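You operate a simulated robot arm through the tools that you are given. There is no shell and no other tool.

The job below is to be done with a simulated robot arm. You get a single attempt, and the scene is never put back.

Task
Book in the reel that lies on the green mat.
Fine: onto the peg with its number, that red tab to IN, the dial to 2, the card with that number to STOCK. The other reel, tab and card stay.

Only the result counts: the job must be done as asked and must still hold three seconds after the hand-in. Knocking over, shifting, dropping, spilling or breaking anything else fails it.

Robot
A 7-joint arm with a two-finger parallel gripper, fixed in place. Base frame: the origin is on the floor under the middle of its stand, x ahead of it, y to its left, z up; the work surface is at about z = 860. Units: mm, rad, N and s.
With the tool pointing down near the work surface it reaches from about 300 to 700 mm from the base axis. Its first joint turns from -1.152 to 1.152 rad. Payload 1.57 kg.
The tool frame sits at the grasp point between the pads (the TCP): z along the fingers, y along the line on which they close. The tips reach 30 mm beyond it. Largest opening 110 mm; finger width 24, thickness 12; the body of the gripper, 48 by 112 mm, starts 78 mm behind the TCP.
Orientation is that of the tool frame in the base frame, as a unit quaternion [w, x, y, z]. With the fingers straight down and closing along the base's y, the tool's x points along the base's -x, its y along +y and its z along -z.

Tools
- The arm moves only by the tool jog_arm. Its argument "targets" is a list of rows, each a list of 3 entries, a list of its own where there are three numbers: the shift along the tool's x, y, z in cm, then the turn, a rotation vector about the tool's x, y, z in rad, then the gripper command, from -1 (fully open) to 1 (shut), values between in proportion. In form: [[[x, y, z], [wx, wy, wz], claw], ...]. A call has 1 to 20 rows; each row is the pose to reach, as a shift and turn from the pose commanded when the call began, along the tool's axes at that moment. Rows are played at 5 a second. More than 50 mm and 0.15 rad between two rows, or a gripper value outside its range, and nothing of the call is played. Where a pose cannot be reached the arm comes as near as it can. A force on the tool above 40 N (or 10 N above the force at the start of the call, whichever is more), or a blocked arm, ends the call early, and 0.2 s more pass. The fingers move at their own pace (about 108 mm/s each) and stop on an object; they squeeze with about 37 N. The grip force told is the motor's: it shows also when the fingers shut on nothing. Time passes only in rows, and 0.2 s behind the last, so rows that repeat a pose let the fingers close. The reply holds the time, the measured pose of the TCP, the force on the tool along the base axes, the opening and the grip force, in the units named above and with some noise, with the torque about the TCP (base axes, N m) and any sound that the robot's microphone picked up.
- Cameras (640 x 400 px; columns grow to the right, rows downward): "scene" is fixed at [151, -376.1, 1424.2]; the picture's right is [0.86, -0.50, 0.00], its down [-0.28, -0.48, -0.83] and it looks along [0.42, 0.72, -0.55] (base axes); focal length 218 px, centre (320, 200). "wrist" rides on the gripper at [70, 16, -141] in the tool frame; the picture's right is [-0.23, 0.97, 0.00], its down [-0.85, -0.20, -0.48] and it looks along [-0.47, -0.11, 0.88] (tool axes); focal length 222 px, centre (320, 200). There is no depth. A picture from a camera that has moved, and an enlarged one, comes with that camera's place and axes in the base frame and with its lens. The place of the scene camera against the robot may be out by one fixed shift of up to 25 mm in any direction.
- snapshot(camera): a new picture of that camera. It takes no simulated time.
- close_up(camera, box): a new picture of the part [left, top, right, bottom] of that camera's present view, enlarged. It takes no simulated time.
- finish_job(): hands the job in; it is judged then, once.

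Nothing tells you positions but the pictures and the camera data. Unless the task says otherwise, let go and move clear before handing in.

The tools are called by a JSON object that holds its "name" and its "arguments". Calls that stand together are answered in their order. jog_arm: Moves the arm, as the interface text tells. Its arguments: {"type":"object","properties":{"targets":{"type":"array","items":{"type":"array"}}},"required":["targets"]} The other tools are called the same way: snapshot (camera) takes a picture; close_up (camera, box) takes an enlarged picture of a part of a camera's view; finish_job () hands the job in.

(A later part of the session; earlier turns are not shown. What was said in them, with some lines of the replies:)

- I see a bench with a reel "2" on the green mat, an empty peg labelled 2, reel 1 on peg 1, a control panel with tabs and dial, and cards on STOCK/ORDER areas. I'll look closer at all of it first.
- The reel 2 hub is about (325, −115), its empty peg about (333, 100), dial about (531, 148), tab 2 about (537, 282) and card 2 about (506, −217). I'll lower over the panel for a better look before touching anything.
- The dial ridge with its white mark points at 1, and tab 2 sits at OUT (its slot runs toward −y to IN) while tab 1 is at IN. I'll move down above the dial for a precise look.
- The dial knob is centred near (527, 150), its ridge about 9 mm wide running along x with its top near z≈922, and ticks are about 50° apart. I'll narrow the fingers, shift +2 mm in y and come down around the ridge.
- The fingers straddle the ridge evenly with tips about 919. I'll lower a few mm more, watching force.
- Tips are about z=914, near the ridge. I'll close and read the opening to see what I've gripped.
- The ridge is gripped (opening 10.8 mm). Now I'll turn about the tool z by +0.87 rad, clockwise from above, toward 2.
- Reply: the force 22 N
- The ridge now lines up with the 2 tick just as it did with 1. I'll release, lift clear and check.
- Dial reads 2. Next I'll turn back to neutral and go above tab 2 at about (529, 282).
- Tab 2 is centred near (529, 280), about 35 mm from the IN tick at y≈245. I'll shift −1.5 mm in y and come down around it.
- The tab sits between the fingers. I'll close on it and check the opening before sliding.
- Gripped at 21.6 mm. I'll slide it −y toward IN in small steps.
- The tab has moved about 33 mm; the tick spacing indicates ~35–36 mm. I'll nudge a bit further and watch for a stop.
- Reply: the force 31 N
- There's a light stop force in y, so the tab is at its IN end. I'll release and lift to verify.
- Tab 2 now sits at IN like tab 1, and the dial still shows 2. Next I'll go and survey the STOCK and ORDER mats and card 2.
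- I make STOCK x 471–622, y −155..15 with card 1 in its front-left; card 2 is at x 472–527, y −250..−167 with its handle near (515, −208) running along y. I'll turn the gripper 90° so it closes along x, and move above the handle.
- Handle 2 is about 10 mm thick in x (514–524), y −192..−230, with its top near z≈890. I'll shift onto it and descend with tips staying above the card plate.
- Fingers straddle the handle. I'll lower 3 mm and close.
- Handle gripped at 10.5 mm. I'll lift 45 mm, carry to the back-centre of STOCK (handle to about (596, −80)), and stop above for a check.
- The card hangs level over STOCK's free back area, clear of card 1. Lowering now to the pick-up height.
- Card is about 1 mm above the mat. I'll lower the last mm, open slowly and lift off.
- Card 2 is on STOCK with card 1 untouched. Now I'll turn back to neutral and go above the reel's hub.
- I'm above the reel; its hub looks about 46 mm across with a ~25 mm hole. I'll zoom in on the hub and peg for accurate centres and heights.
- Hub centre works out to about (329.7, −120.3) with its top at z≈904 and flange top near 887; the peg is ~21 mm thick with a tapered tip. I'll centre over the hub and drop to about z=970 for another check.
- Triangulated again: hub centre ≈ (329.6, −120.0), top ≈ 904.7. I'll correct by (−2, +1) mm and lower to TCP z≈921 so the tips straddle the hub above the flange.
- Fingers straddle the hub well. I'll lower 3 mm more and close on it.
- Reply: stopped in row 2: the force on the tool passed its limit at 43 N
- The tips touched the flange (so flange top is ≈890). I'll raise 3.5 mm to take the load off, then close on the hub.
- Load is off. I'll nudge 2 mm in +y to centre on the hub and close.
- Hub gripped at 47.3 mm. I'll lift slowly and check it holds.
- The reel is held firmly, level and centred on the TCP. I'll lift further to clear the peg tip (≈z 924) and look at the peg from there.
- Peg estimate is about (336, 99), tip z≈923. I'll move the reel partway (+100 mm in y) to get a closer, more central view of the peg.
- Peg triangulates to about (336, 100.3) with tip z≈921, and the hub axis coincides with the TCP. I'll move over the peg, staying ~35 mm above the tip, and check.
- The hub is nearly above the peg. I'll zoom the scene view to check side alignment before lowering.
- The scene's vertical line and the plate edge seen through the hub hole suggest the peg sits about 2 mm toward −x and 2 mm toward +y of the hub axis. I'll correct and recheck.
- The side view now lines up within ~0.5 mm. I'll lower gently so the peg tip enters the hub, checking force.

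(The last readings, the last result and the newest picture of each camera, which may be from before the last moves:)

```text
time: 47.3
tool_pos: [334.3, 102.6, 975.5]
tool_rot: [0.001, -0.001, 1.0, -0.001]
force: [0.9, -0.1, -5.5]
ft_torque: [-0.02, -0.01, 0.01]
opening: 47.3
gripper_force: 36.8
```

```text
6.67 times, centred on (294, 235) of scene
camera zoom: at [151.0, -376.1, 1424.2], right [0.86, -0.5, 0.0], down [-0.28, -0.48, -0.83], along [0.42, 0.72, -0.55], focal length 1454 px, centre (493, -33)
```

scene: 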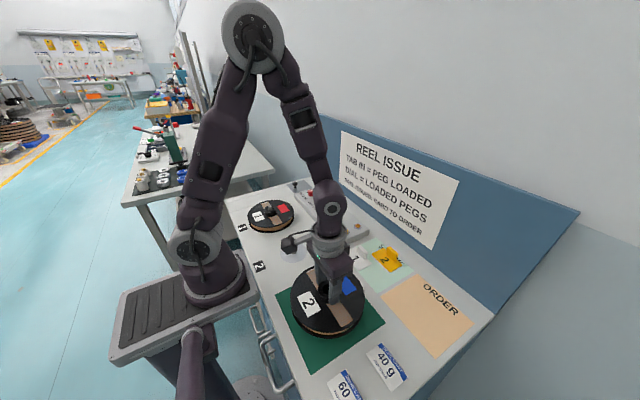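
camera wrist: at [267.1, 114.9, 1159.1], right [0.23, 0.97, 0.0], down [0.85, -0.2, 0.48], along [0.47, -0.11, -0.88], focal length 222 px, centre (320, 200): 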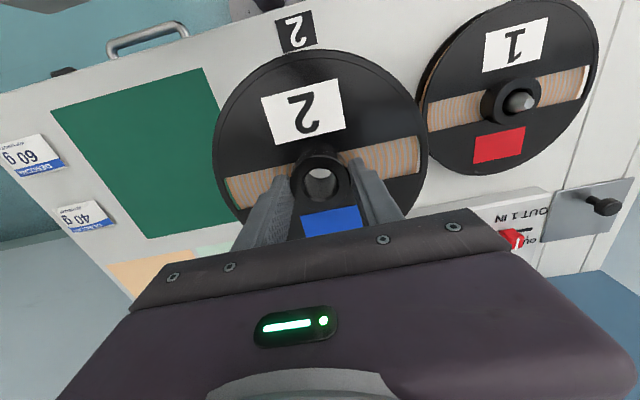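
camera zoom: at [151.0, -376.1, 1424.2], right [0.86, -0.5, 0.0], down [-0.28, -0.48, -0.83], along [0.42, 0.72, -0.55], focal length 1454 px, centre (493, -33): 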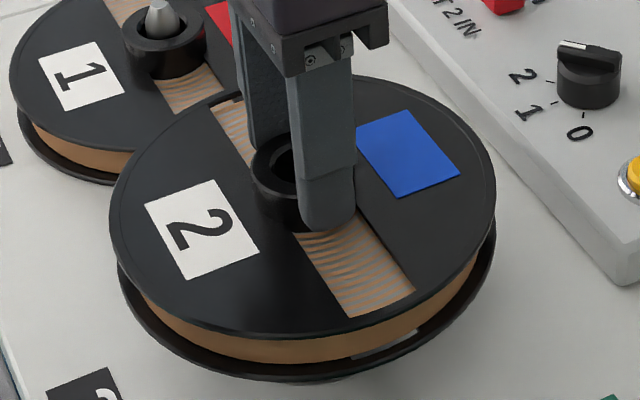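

The peg tip is visible inside the hole, about 1–1.5 mm toward −y of the hub axis. I'll correct −1.2 mm in y and lower another 15 mm.

{"name": "jog_arm", "arguments": {"targets": [[[0, -0.12, 0], [0, 0, 0], 1], [[0, -0.12, 0.4], [0, 0, 0], 1], [[0, -0.12, 0.8], [0, 0, 0], 1], [[0, -0.12, 1.2], [0, 0, 0], 1], [[0, -0.12, 1.5], [0, 0, 0], 1], [[0, -0.12, 1.5], [0, 0, 0], 1]]}}

{"name": "close_up", "arguments": {"camera": "wrist", "box": [280, 150, 360, 200]}}

{"name": "close_up", "arguments": {"camera": "scene", "box": [246, 205, 342, 265]}}

```text
time: 48.7
tool_pos: [334.1, 100.5, 960.4]
tool_rot: [0.001, -0.001, 1.0, 0.0]
force: [0.3, 0.5, -5.4]
ft_torque: [-0.02, 0.01, -0.03]
opening: 47.2
gripper_force: 37.2
```

```text
8.00 times, centred on (320, 175) of wrist
camera zoom: at [264.8, 117.1, 1102.3], right [0.23, 0.97, 0.0], down [0.85, -0.2, 0.48], along [0.47, -0.11, -0.88], focal length 1777 px, centre (320, 400)
```

zoom: 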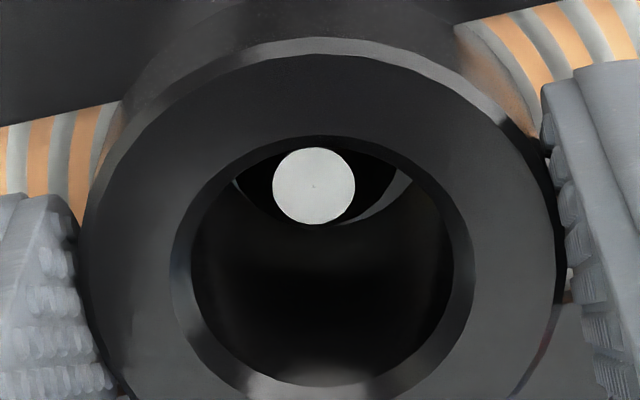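

```text
6.67 times, centred on (294, 235) of scene
camera zoom: at [151.0, -376.1, 1424.2], right [0.86, -0.5, 0.0], down [-0.28, -0.48, -0.83], along [0.42, 0.72, -0.55], focal length 1454 px, centre (493, -33)
```

zoom: 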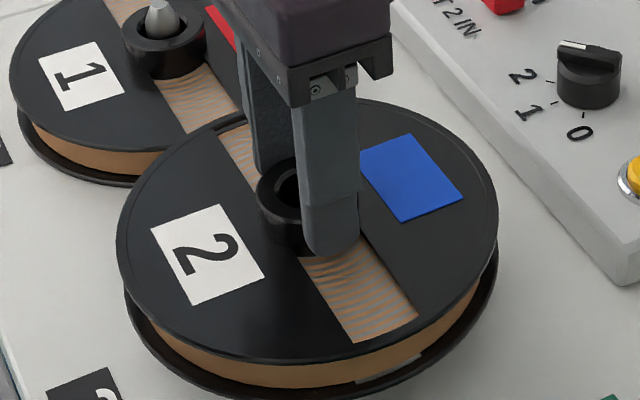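

The tip is now well centred in the hole (within ~1 mm). I'll keep lowering, checking force as the peg shaft enters.

{"name": "jog_arm", "arguments": {"targets": [[[0, -0.05, 0.5], [0, 0, 0], 1], [[0, -0.05, 1.0], [0, 0, 0], 1], [[0, -0.05, 1.5], [0, 0, 0], 1], [[0, -0.05, 2.0], [0, 0, 0], 1], [[0, -0.05, 2.5], [0, 0, 0], 1], [[0, -0.05, 2.5], [0, 0, 0], 1]]}}

{"name": "close_up", "arguments": {"camera": "wrist", "box": [280, 150, 360, 200]}}

{"name": "close_up", "arguments": {"camera": "scene", "box": [246, 205, 342, 265]}}

```text
time: 50.1
tool_pos: [335.1, 101.2, 935.3]
tool_rot: [0.0, -0.001, 1.0, 0.0]
force: [0.2, -0.6, -5.5]
ft_torque: [0.03, 0.02, -0.01]
opening: 47.3
gripper_force: 37.2
```

```text
8.00 times, centred on (320, 175) of wrist
camera zoom: at [264.7, 116.1, 1077.6], right [0.23, 0.97, 0.0], down [0.85, -0.2, 0.48], along [0.47, -0.11, -0.88], focal length 1777 px, centre (320, 400)
```

zoom: 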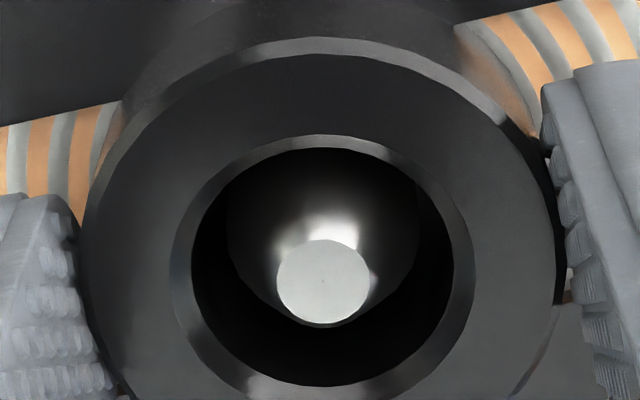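

```text
6.67 times, centred on (294, 235) of scene
camera zoom: at [151.0, -376.1, 1424.2], right [0.86, -0.5, 0.0], down [-0.28, -0.48, -0.83], along [0.42, 0.72, -0.55], focal length 1454 px, centre (493, -33)
```

zoom: 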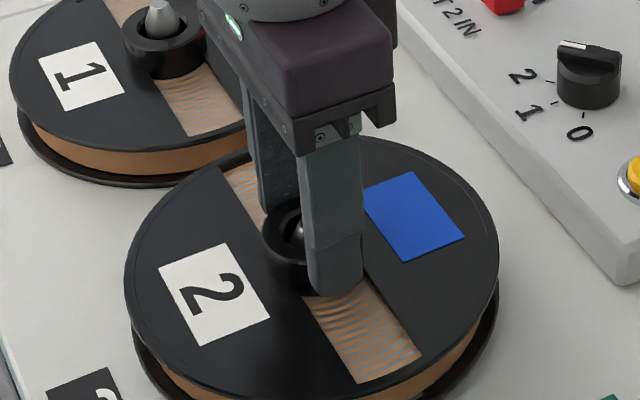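

Peg passes cleanly up the hole, centred. I'll lower the last ~9 mm then creep until it rests.

{"name": "jog_arm", "arguments": {"targets": [[[0, 0, 0.4], [0, 0, 0], 1], [[0, 0, 0.7], [0, 0, 0], 1], [[0, 0, 0.9], [0, 0, 0], 1], [[0, 0, 0.9], [0, 0, 0], 1]]}}

{"name": "close_up", "arguments": {"camera": "scene", "box": [246, 215, 342, 275]}}

```text
time: 51.1
tool_pos: [335.0, 99.2, 927.2]
tool_rot: [0.002, 0.0, 1.0, -0.001]
force: [-0.1, -0.8, -5.0]
ft_torque: [-0.01, -0.03, -0.02]
opening: 47.1
gripper_force: 36.8
```

```text
6.67 times, centred on (294, 245) of scene
camera zoom: at [151.0, -376.1, 1424.2], right [0.86, -0.5, 0.0], down [-0.28, -0.48, -0.83], along [0.42, 0.72, -0.55], focal length 1454 px, centre (493, -100)
```

zoom: 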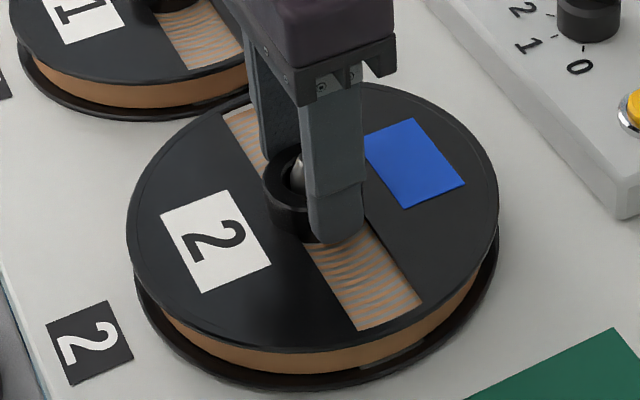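

Nearly seated with no contact force yet. I'll creep down in 1 mm steps.

{"name": "jog_arm", "arguments": {"targets": [[[0, 0, 0.1], [0, 0, 0], 1], [[0, 0, 0.2], [0, 0, 0], 1], [[0, 0, 0.25], [0, 0, 0], 1], [[0, 0, 0.25], [0, 0, 0], 1]]}}

```text
time: 52.1
tool_pos: [334.2, 99.8, 924.5]
tool_rot: [0.001, -0.001, 1.0, 0.0]
force: [0.1, -0.4, -5.1]
ft_torque: [0.02, 0.02, 0.0]
opening: 47.1
gripper_force: 37.2
```

{"name": "jog_arm", "arguments": {"targets": [[[0, 0, 0.08], [0, 0, 0], 1], [[0, 0, 0.16], [0, 0, 0], 1], [[0, 0, 0.16], [0, 0, 0], 1]]}}

{"name": "close_up", "arguments": {"camera": "scene", "box": [246, 215, 342, 275]}}

```text
time: 52.9
tool_pos: [333.5, 99.6, 923.6]
tool_rot: [0.002, -0.001, 1.0, 0.0]
force: [0.3, 1.6, 11.5]
ft_torque: [-0.26, 0.26, -0.02]
opening: 47.2
gripper_force: 36.9
```

```text
6.67 times, centred on (294, 245) of scene
camera zoom: at [150.9, -376.1, 1424.3], right [0.86, -0.5, 0.0], down [-0.28, -0.48, -0.83], along [0.42, 0.72, -0.55], focal length 1454 px, centre (493, -100)
```

zoom: 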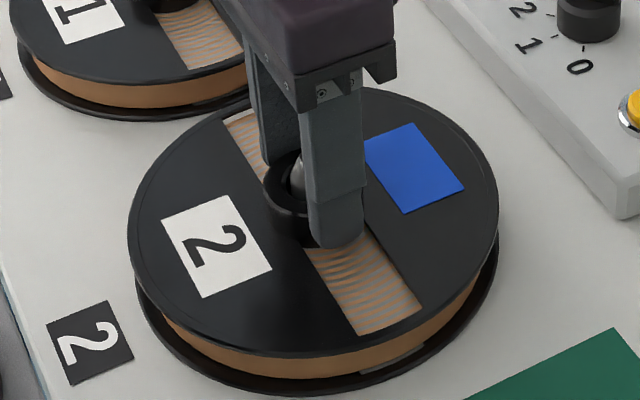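

The reel has seated (force rose to +11 N). I'll release, open to ~66 mm and rise straight up.

{"name": "jog_arm", "arguments": {"targets": [[[0, 0, -0.05], [0, 0, 0], 0.1], [[0, 0, -0.05], [0, 0, 0], -0.1], [[0, 0, -0.05], [0, 0, 0], -0.25], [[0, 0, -0.05], [0, 0, 0], -0.25], [[0, 0, -1.0], [0, 0, 0], -0.25], [[0, 0, -3.0], [0, 0, 0], -0.25], [[0, 0, -6.0], [0, 0, 0], -0.25], [[0, 0, -10.0], [0, 0, 0], -0.25], [[0, 0, -14.0], [0, 0, 0], -0.25], [[0, 0, -14.0], [0, 0, 0], -0.25]]}}

{"name": "snapshot", "arguments": {"camera": "wrist"}}

{"name": "snapshot", "arguments": {"camera": "scene"}}

{"name": "close_up", "arguments": {"camera": "scene", "box": [230, 190, 358, 270]}}

```text
time: 55.1
tool_pos: [333.8, 100.8, 1063.2]
tool_rot: [0.001, -0.001, 1.0, 0.0]
force: [0.3, 0.4, 0.7]
ft_torque: [0.02, -0.01, 0.01]
opening: 68.8
gripper_force: 0.0
```

```text
taken
camera wrist: at [263.3, 117.4, 1204.0], right [0.23, 0.97, 0.0], down [0.85, -0.2, 0.48], along [0.47, -0.11, -0.88], focal length 222 px, centre (320, 200)
```

wrist: 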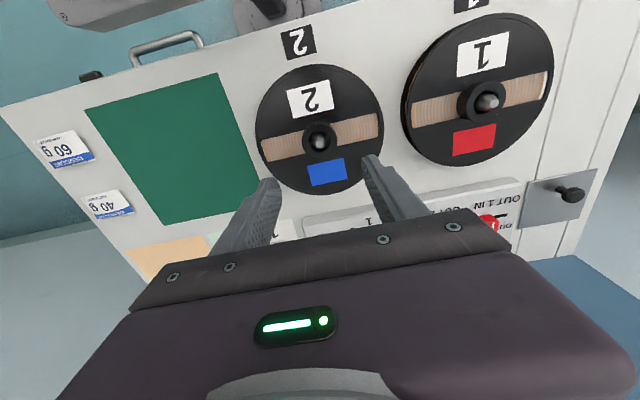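

```text
taken
```

scene: 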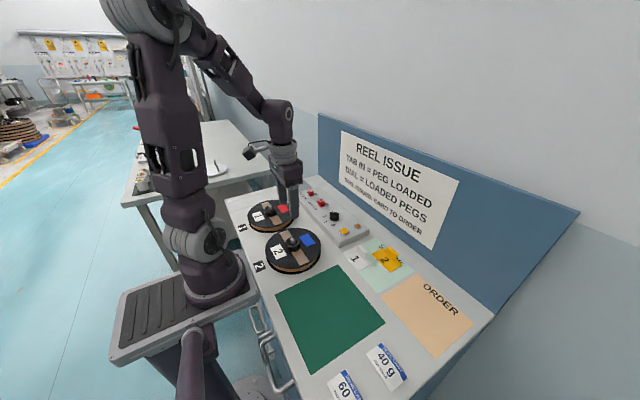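

```text
5.00 times, centred on (294, 230) of scene
camera zoom: at [151.0, -376.1, 1424.2], right [0.86, -0.5, 0.0], down [-0.28, -0.48, -0.83], along [0.42, 0.72, -0.55], focal length 1090 px, centre (450, 50)
```

zoom: 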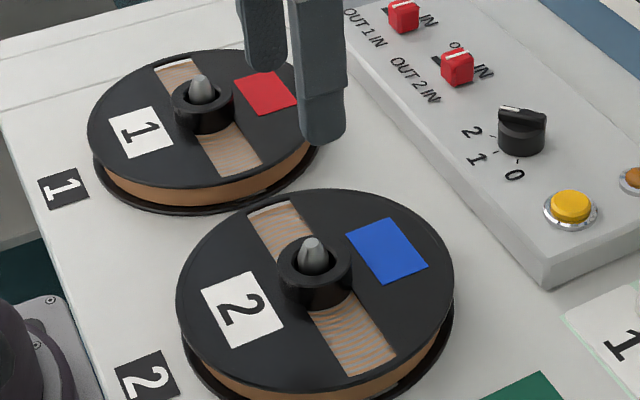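

Reel 2 is seated on peg 2 like reel 1. I'll raise the arm clear and do a final check of the dial, tabs and cards.

{"name": "jog_arm", "arguments": {"targets": [[[0, 0, -4], [0, 0, 0], -0.25], [[0, 0, -8], [0, 0, 0], -0.25], [[0, 0, -12], [0, 0, 0], -0.25], [[0, 0, -12], [0, 0, 0], -0.25]]}}

{"name": "close_up", "arguments": {"camera": "scene", "box": [290, 180, 370, 230]}}

{"name": "close_up", "arguments": {"camera": "scene", "box": [330, 225, 490, 325]}}

{"name": "close_up", "arguments": {"camera": "scene", "box": [222, 180, 350, 280]}}

```text
time: 56.1
tool_pos: [334.0, 100.0, 1182.8]
tool_rot: [0.002, -0.001, 1.0, 0.0]
force: [-0.6, -0.6, 0.0]
ft_torque: [-0.01, -0.01, 0.03]
opening: 68.8
gripper_force: 0.0
```

```text
8.00 times, centred on (330, 205) of scene
camera zoom: at [151.0, -376.1, 1424.2], right [0.86, -0.5, 0.0], down [-0.28, -0.48, -0.83], along [0.42, 0.72, -0.55], focal length 1745 px, centre (240, 160)
```

zoom: 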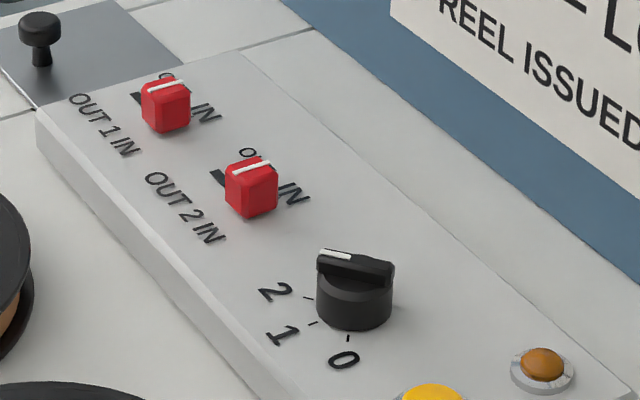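

```text
4.00 times, centred on (410, 275) of scene
camera zoom: at [151.0, -376.1, 1424.2], right [0.86, -0.5, 0.0], down [-0.28, -0.48, -0.83], along [0.42, 0.72, -0.55], focal length 872 px, centre (-40, -100)
```

zoom: 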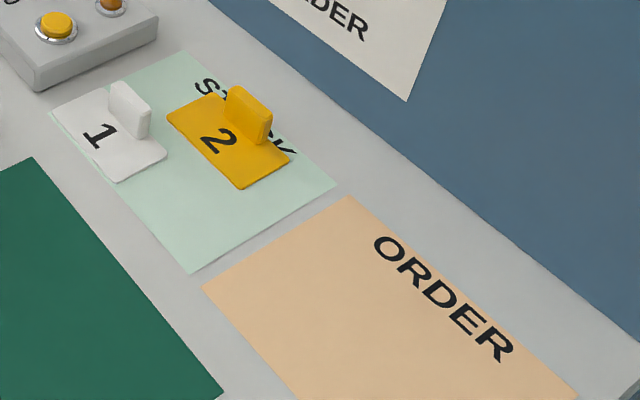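

```text
4.00 times, centred on (286, 230) of scene
camera zoom: at [151.0, -376.1, 1424.2], right [0.86, -0.5, 0.0], down [-0.28, -0.48, -0.83], along [0.42, 0.72, -0.55], focal length 872 px, centre (456, 80)
```

zoom: 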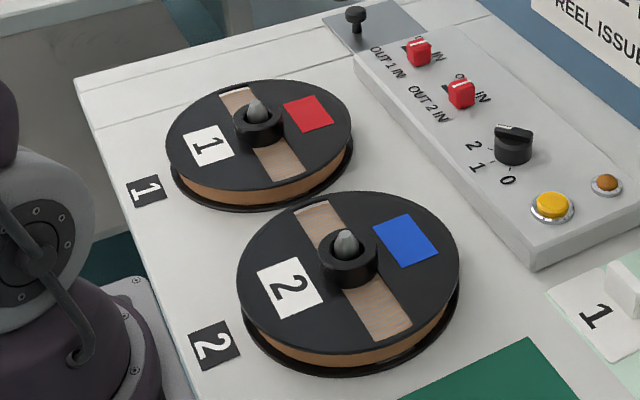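

Reel 2 is seated on peg 2, tab 2 is at IN, the dial is at 2 and card 2 lies inside STOCK. Reel 1, tab 1 and card 1 haven't moved, and the arm is clear, so I'm handing the job in.

{"name": "finish_job", "arguments": {}}

```text
The job is handed in.
```

The reel from the green mat is booked in, and I've handed the job in. No result came back from the hand-in, so this is based on my last camera check:

- **Reel:** reel 2 sits fully down on peg 2.
- **Tab:** red tab 2 is at IN, against its end stop.
- **Dial:** it points to 2.
- **Card:** card 2 lies flat inside STOCK, clear of card 1.

Reel 1, tab 1 and card 1 are where they were. While I was lining up on the reel, the fingertips briefly pressed on its flange and the move stopped on the force limit. The reel did not shift in the pictures. The gripper is open, and the arm is raised clear of the bench.
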